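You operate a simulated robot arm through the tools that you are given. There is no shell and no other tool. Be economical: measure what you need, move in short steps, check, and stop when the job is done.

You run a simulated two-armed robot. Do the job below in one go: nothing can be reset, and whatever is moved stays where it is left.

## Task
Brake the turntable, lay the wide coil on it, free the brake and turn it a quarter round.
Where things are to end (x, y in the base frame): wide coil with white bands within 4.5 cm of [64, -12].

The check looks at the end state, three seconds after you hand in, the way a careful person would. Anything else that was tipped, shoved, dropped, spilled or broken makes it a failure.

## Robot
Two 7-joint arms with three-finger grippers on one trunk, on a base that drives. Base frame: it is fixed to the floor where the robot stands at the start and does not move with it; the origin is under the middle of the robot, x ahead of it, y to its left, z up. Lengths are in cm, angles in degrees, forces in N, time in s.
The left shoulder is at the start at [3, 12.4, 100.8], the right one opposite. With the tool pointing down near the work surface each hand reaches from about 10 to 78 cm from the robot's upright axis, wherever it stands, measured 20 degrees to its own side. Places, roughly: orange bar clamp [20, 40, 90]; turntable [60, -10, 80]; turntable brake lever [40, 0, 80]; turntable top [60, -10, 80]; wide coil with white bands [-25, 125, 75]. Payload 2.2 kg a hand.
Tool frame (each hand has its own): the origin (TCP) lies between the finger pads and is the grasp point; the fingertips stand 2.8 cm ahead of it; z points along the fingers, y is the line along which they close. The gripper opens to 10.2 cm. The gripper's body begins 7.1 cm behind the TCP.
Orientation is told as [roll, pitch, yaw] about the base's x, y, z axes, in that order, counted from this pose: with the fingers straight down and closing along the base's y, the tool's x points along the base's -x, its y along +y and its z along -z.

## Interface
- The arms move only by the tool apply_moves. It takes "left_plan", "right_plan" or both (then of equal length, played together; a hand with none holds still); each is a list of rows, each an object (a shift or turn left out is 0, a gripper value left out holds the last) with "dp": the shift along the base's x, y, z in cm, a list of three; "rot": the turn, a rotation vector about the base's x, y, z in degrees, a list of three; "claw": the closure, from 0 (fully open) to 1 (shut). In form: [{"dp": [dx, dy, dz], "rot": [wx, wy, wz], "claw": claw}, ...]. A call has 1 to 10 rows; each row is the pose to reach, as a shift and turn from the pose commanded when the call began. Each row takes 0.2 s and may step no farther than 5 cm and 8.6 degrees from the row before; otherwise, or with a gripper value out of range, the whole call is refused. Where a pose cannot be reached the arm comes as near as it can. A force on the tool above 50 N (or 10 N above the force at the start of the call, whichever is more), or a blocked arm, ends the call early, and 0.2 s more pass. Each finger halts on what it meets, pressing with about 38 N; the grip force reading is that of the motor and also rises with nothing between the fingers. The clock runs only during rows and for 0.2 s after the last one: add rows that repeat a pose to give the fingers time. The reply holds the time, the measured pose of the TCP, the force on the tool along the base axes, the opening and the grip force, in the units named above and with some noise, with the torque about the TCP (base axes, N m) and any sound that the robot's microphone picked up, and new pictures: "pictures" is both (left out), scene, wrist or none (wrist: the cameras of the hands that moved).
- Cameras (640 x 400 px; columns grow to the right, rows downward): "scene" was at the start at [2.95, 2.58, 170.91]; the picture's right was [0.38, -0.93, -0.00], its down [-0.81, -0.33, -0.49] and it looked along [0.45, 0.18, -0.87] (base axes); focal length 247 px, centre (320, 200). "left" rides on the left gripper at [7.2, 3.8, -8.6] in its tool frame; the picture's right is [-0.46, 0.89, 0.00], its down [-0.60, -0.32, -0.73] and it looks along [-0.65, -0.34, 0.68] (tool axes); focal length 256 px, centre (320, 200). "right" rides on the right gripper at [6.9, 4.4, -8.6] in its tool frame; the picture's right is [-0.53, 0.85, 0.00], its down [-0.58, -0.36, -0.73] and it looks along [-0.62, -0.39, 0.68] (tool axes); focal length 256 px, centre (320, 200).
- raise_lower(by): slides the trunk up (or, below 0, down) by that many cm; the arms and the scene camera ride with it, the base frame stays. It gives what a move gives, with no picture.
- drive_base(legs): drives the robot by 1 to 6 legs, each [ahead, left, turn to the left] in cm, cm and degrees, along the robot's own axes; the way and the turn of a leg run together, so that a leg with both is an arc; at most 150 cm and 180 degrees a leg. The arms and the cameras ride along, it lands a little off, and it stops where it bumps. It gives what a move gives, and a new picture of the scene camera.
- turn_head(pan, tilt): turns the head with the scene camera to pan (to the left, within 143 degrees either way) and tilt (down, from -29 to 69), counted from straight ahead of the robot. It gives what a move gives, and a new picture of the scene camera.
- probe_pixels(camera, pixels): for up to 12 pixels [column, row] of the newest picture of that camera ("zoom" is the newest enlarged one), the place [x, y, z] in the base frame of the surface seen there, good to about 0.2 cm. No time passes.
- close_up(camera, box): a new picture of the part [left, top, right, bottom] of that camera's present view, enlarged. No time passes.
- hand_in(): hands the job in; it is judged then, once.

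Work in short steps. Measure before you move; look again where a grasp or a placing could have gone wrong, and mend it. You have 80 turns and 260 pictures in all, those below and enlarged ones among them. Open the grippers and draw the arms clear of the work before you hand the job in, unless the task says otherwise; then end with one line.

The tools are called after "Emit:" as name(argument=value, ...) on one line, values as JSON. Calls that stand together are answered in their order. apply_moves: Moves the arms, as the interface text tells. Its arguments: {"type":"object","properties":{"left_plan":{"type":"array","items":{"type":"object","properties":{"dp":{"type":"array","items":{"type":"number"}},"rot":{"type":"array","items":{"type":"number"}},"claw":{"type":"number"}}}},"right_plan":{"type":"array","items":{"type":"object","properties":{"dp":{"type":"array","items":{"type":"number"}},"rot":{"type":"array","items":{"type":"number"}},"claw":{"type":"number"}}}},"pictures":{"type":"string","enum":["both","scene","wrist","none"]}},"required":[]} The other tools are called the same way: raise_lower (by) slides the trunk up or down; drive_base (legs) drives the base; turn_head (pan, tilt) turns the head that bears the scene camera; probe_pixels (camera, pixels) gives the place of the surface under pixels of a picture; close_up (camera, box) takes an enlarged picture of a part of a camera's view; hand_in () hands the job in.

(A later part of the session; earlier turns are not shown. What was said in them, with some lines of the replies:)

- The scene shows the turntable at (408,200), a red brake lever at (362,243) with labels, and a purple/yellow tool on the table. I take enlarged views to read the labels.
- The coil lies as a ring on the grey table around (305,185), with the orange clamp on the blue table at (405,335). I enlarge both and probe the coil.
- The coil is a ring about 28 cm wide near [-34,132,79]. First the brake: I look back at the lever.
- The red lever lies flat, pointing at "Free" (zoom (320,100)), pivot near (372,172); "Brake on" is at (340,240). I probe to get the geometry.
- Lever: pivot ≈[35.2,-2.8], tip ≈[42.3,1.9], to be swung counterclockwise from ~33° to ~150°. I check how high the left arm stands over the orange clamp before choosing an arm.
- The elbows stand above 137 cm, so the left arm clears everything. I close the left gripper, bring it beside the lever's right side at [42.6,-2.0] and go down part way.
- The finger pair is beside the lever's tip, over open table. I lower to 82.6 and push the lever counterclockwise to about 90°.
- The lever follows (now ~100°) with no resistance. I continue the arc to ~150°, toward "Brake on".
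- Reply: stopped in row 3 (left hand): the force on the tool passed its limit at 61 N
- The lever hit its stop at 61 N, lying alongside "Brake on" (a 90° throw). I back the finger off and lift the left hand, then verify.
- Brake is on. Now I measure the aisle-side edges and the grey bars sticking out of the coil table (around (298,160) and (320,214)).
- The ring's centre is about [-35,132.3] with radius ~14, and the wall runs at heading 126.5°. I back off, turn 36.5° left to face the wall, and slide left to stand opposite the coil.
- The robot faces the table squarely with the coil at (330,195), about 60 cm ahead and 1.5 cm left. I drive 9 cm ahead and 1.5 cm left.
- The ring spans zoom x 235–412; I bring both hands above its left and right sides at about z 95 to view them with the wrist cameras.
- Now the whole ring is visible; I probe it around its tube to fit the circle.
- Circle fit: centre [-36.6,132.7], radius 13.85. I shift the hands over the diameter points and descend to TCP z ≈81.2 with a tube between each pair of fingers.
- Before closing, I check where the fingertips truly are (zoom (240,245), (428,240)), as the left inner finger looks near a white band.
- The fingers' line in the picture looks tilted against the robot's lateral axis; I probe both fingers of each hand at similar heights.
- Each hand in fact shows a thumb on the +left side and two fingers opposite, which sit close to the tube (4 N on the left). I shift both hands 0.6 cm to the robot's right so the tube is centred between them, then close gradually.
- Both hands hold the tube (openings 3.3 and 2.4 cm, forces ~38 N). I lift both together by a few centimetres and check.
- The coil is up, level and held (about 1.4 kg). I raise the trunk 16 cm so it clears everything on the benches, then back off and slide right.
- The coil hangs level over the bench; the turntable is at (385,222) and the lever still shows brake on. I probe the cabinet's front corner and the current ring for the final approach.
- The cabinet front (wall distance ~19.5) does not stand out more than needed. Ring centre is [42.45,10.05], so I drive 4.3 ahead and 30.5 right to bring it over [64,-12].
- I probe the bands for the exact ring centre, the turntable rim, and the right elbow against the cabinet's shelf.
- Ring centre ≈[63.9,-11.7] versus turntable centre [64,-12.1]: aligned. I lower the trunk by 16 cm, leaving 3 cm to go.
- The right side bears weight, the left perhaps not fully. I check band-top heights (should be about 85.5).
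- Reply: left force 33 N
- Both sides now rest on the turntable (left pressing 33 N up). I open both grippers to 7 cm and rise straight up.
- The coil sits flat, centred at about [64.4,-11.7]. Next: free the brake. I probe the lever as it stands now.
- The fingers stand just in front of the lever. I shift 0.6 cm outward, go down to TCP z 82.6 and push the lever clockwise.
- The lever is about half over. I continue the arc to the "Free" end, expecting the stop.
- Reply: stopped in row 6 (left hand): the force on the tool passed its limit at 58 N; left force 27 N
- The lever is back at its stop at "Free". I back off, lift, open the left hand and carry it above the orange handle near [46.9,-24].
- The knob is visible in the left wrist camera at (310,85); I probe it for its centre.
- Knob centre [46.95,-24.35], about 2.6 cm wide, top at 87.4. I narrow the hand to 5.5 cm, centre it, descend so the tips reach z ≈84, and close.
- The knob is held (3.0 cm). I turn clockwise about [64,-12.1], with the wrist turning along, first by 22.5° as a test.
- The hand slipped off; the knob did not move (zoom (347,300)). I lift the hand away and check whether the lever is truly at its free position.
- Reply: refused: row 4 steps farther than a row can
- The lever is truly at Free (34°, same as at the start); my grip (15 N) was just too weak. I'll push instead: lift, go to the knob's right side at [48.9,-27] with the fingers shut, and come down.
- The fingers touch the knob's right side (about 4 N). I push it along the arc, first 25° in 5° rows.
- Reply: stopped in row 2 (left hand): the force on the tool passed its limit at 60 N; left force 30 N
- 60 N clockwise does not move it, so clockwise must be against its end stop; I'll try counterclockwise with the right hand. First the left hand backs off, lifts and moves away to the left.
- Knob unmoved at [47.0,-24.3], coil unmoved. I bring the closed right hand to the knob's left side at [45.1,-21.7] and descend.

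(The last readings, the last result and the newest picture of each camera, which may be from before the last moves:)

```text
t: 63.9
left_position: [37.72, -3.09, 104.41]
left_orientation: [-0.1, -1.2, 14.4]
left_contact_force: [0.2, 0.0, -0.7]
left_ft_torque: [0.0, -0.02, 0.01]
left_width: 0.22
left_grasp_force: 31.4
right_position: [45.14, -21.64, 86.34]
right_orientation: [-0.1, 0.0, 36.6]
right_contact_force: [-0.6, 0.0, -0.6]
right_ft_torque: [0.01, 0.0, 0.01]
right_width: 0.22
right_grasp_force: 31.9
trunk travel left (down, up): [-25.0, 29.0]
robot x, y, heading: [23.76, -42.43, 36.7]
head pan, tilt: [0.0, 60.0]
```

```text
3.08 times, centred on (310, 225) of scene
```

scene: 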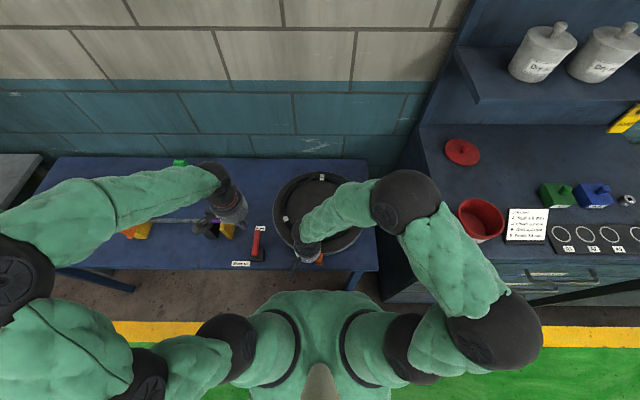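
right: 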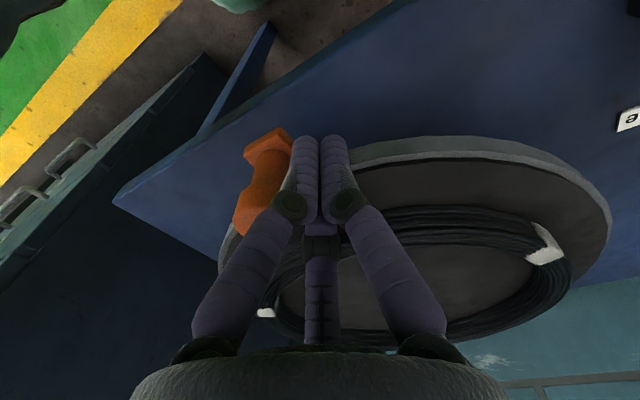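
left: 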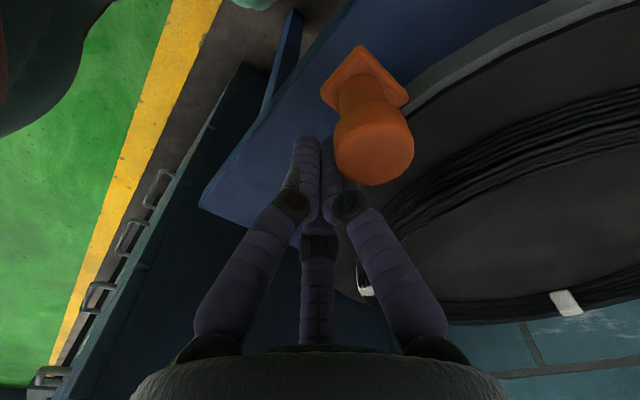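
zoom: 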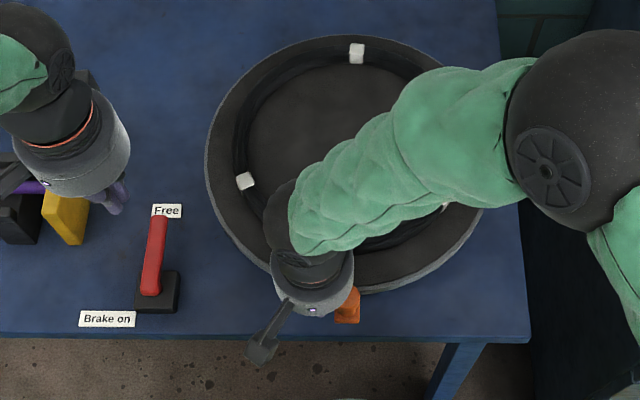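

The right hand is in place on the knob's left side. I push counterclockwise, in 5° rows up to 20°.

Emit:
apply_moves(right_plan=[{"dp": [0.45, -0.8, 0]}, {"dp": [0.9, -1.61, 0]}, {"dp": [1.95, -3.14, 0]}, {"dp": [3.12, -4.57, 0]}, {"dp": [4.41, -5.89, 0]}, {"dp": [4.41, -5.89, 0]}])

Emit:
close_up(camera="scene", box=[220, 160, 400, 290])

```text
t: 65.3
left_position: [37.74, -3.08, 104.43]
left_orientation: [-0.1, -1.2, 14.4]
left_contact_force: [-1.1, -1.1, 0.3]
left_ft_torque: [-0.01, -0.01, -0.03]
left_width: 0.22
left_grasp_force: 31.4
right_position: [49.55, -27.71, 86.38]
right_orientation: [-0.2, 0.1, 36.6]
right_contact_force: [-0.2, -0.2, 0.5]
right_ft_torque: [-0.04, 0.01, -0.02]
right_width: 0.22
right_grasp_force: 31.9
trunk travel left (down, up): [-25.0, 29.0]
robot x, y, heading: [24.04, -42.31, 36.6]
head pan, tilt: [0.0, 60.0]
```

scene: 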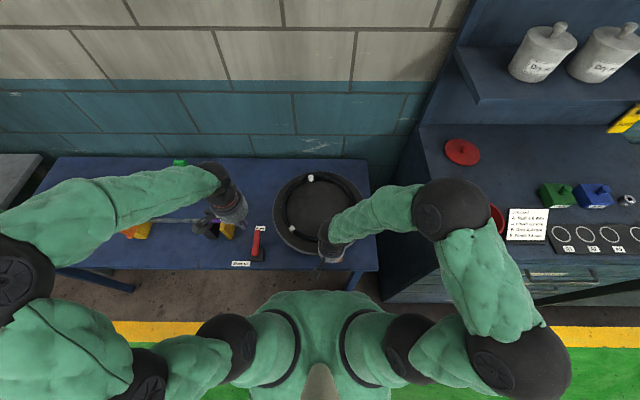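
right: 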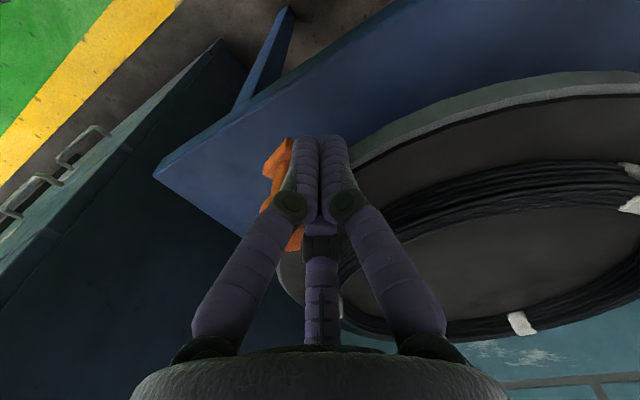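

```text
3.08 times, centred on (310, 225) of scene
```

zoom: 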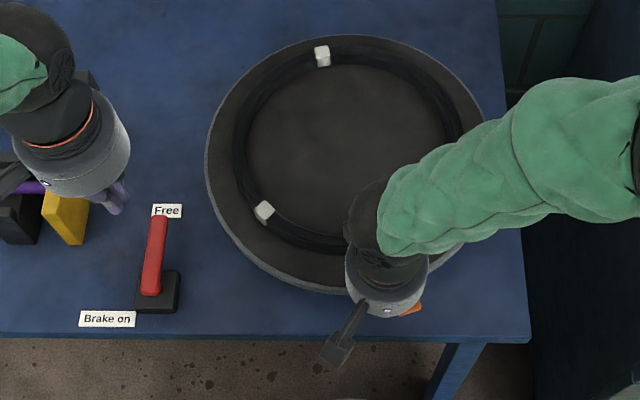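

The turntable turns counterclockwise freely and the bands moved with it. I continue the arc to 60°.

Emit:
apply_moves(right_plan=[{"dp": [1.4, -1.2, 0]}, {"dp": [2.9, -2.28, 0]}, {"dp": [4.49, -3.22, 0]}, {"dp": [6.15, -4.03, 0]}, {"dp": [7.88, -4.68, 0]}, {"dp": [9.66, -5.18, 0]}, {"dp": [11.47, -5.52, 0]}, {"dp": [13.31, -5.7, 0]}, {"dp": [13.31, -5.7, 0]}])

Emit:
close_up(camera="scene", box=[240, 150, 420, 280])

```text
t: 67.3
left_position: [37.76, -3.11, 104.59]
left_orientation: [-0.1, -1.2, 14.4]
left_contact_force: [0.1, 0.1, -0.2]
left_ft_torque: [-0.01, -0.01, 0.01]
left_width: 0.23
left_grasp_force: 31.3
right_position: [62.96, -33.2, 86.39]
right_orientation: [0.0, 0.1, 36.6]
right_contact_force: [-0.2, 0.4, 0.0]
right_ft_torque: [-0.02, -0.02, 0.01]
right_width: 0.21
right_grasp_force: 31.7
trunk travel left (down, up): [-25.0, 29.0]
robot x, y, heading: [23.89, -42.51, 36.3]
head pan, tilt: [0.0, 60.0]
```

scene: 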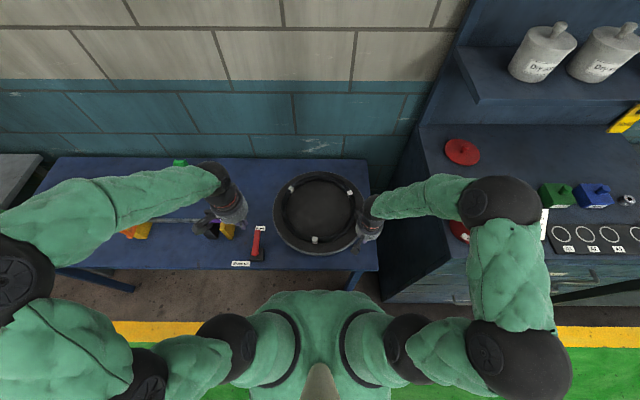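
right: 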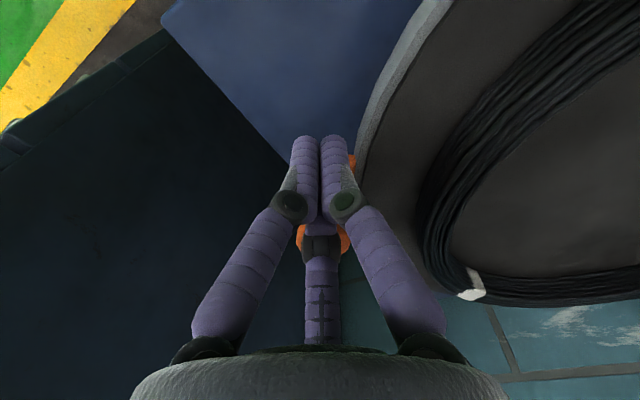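

```text
3.08 times, centred on (330, 215) of scene
```

zoom: 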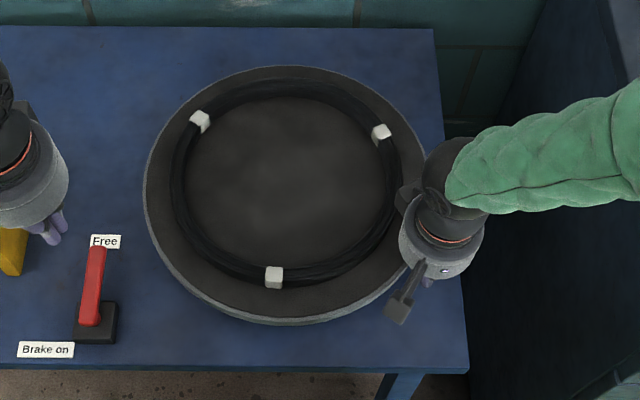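

I probe the bands to measure the angle turned so far.

Emit:
probe_pixels(camera="zoom", pixels=[[199, 120], [381, 132], [274, 277], [420, 200], [290, 190]])

```text
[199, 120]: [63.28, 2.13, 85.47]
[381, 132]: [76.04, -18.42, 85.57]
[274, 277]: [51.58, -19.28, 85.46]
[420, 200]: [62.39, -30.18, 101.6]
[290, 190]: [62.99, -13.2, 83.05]
```

The first band went from 32.6° to 91.4°, so it has turned ≈59°. I push the remaining 31°, slowing at the end.

Emit:
apply_moves(right_plan=[{"dp": [1.85, 0, 0]}, {"dp": [3.69, 0.11, 0]}, {"dp": [5.51, 0.41, 0]}, {"dp": [7.3, 0.87, 0]}, {"dp": [9.04, 1.48, 0]}, {"dp": [10.06, 1.92, 0]}, {"dp": [10.6, 2.17, 0]}, {"dp": [11.13, 2.44, 0]}, {"dp": [11.13, 2.44, 0]}])

Emit:
close_up(camera="scene", box=[240, 150, 420, 280])

```text
t: 69.3
left_position: [37.86, -3.0, 104.52]
left_orientation: [-0.1, -1.2, 14.5]
left_contact_force: [0.2, 0.3, 0.6]
left_ft_torque: [0.01, 0.0, 0.0]
left_width: 0.2
left_grasp_force: 31.4
right_position: [74.04, -30.87, 86.37]
right_orientation: [0.0, 0.0, 36.6]
right_contact_force: [0.2, 0.6, -0.2]
right_ft_torque: [-0.01, 0.04, -0.02]
right_width: 0.21
right_grasp_force: 31.4
trunk travel left (down, up): [-25.0, 29.0]
robot x, y, heading: [23.97, -42.31, 36.8]
head pan, tilt: [0.0, 60.0]
```

scene: 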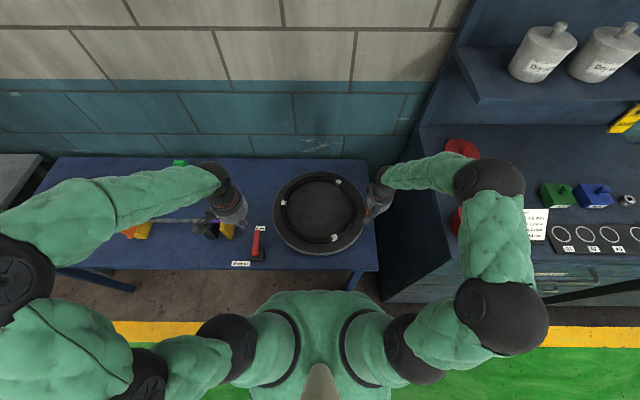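
right: 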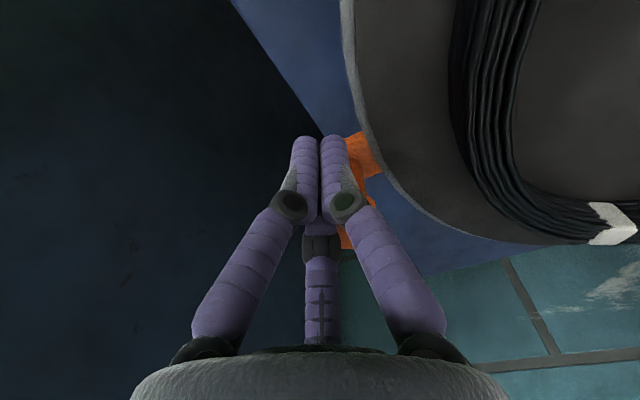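

```text
3.08 times, centred on (330, 215) of scene
```

zoom: 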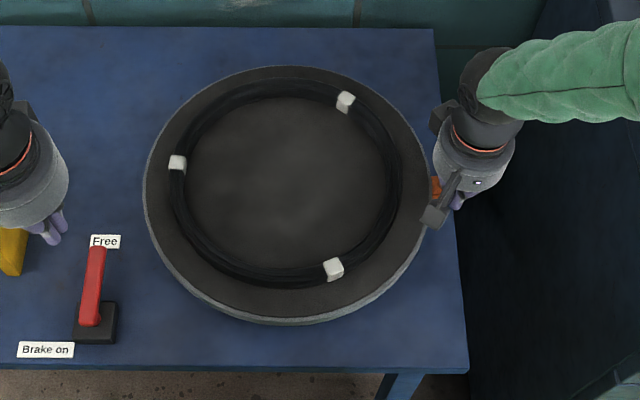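

Emit:
probe_pixels(camera="zoom", pixels=[[177, 162], [345, 101], [334, 268], [290, 190], [435, 185]])

```text
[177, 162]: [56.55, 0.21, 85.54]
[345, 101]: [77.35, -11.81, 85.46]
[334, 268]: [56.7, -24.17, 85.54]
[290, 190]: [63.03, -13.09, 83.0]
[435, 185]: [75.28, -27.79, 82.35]
```

The band now sits at 119.9°, i.e. 87.3° turned. I nudge it about 2.7° more.

Emit:
apply_moves(right_plan=[{"dp": [0.45, 0.24, 0]}, {"dp": [0.87, 0.5, 0]}, {"dp": [0.87, 0.5, 0]}], pictures="none")

Emit:
close_up(camera="scene", box=[240, 150, 420, 280])

Emit:
probe_pixels(camera="zoom", pixels=[[176, 167], [351, 103], [340, 266]])

```text
t: 70.1
left_position: [37.33, -3.24, 104.47]
left_orientation: [-0.1, -1.2, 14.3]
left_contact_force: [-0.6, 0.3, -0.2]
left_ft_torque: [0.0, -0.03, -0.01]
left_width: 0.21
left_grasp_force: 31.3
right_position: [74.39, -30.84, 86.36]
right_orientation: [0.0, 0.4, 36.6]
right_contact_force: [-20.9, -18.7, 7.7]
right_ft_torque: [0.26, -0.32, -0.14]
right_width: 0.18
right_grasp_force: 31.5
trunk travel left (down, up): [-25.0, 29.0]
robot x, y, heading: [23.94, -42.41, 36.7]
head pan, tilt: [0.0, 60.0]
```

```text
3.08 times, centred on (330, 215) of scene
```

zoom: 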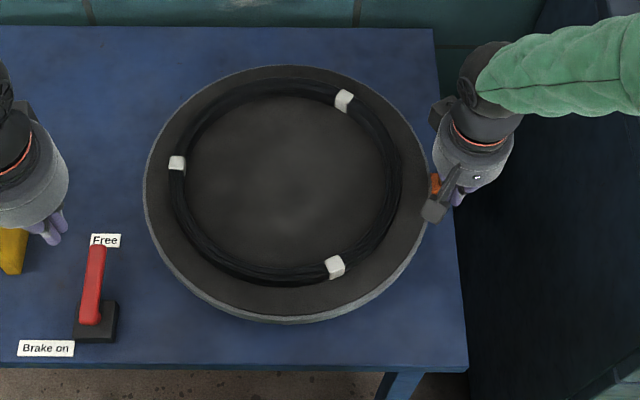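

```text
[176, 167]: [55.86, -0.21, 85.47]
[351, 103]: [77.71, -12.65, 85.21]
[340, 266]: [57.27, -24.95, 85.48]
```

It now meets a stop (28 N), so the quarter turn is complete. I back the right hand off, lift it and draw both arms clear with open grippers.

Emit:
apply_moves(right_plan=[{"dp": [-1.3, -0.8, 0]}, {"dp": [-1.5, -0.9, 4]}, {"dp": [-1.5, -0.9, 9]}, {"dp": [-1.5, -0.9, 14]}, {"dp": [-1.5, -0.9, 19]}, {"dp": [-4, -2.5, 21], "claw": 0}, {"dp": [-7.5, -5.5, 22], "claw": 0}, {"dp": [-11, -8.5, 22], "claw": 0}, {"dp": [-11, -8.5, 22], "claw": 0}], left_plan=[{"dp": [0, 0, 1]}, {"dp": [0, 0, 2]}, {"dp": [0, 0, 3]}, {"dp": [0, 0, 4]}, {"dp": [0, 0, 4]}, {"dp": [-2, 3, 4], "claw": 0}, {"dp": [-4, 6, 4], "claw": 0}, {"dp": [-6, 9, 4], "claw": 0}, {"dp": [-6, 9, 4], "claw": 0}], pictures="scene")

Emit:
close_up(camera="scene", box=[200, 150, 420, 290])

```text
t: 72.1
left_position: [31.73, 6.07, 108.17]
left_orientation: [-0.1, -1.2, 14.5]
left_contact_force: [-0.1, -0.4, -0.2]
left_ft_torque: [-0.02, 0.02, 0.02]
left_width: 10.21
left_grasp_force: 0.0
right_position: [63.89, -38.89, 108.38]
right_orientation: [0.0, 0.1, 36.5]
right_contact_force: [-0.2, 0.3, 0.0]
right_ft_torque: [0.01, 0.01, 0.0]
right_width: 10.19
right_grasp_force: 0.1
trunk travel left (down, up): [-25.0, 29.0]
robot x, y, heading: [23.45, -42.38, 36.9]
head pan, tilt: [0.0, 60.0]
```

scene: 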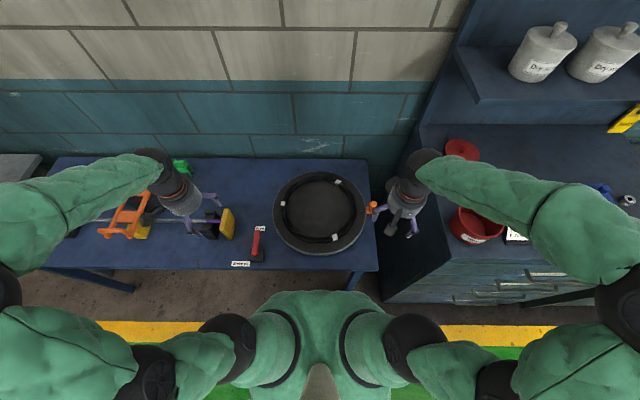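

```text
2.86 times, centred on (310, 220) of scene
```

zoom: 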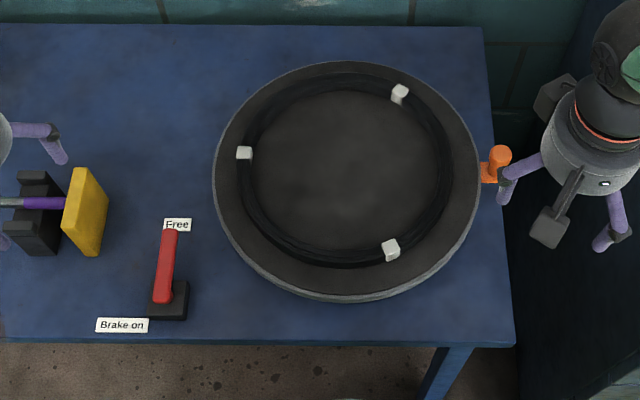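

The handle has swung from the front to the right side and the lever is at Free. A last probe of bands and knob.

Emit:
probe_pixels(camera="zoom", pixels=[[244, 152], [400, 93], [391, 248], [500, 155], [172, 232], [158, 298]])

Emit:
drive_base(legs=[[-15, 0, 0]])

```text
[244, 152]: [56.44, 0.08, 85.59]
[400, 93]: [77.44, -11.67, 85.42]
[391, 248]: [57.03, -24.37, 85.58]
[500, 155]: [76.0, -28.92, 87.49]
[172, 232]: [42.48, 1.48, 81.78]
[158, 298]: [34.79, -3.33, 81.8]
```

```text
t: 73.5
left_position: [19.39, -3.11, 108.44]
left_orientation: [-0.1, -1.3, 14.4]
left_contact_force: [-0.5, -0.9, 0.5]
left_ft_torque: [-0.01, -0.03, -0.02]
left_width: 10.21
left_grasp_force: 0.0
right_position: [51.69, -47.94, 108.42]
right_orientation: [0.0, 0.0, 36.6]
right_contact_force: [0.4, -0.1, 0.4]
right_ft_torque: [0.02, -0.04, 0.0]
right_width: 10.2
right_grasp_force: 0.0
trunk travel left (down, up): [-25.0, 29.0]
robot x, y, heading: [11.74, -51.41, 36.7]
head pan, tilt: [0.0, 60.0]
```

scene: 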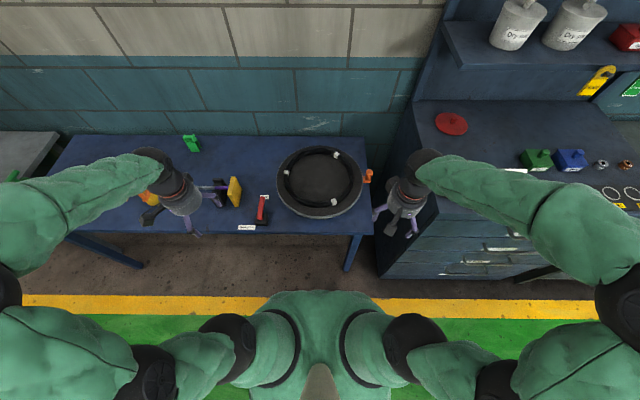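

Knob turned from 216° to 305.5° (≈90°), coil centre ≈[63.6,-12.0], brake free, arms clear with open grippers. Handing in.

Emit:
hand_in()

```text
The job is handed in.
```

The turntable was braked, the wide coil laid on it at about [63.6, -12.0], the brake freed, and the table turned a quarter round counterclockwise (about 90°). The handle would not move clockwise from its start position.
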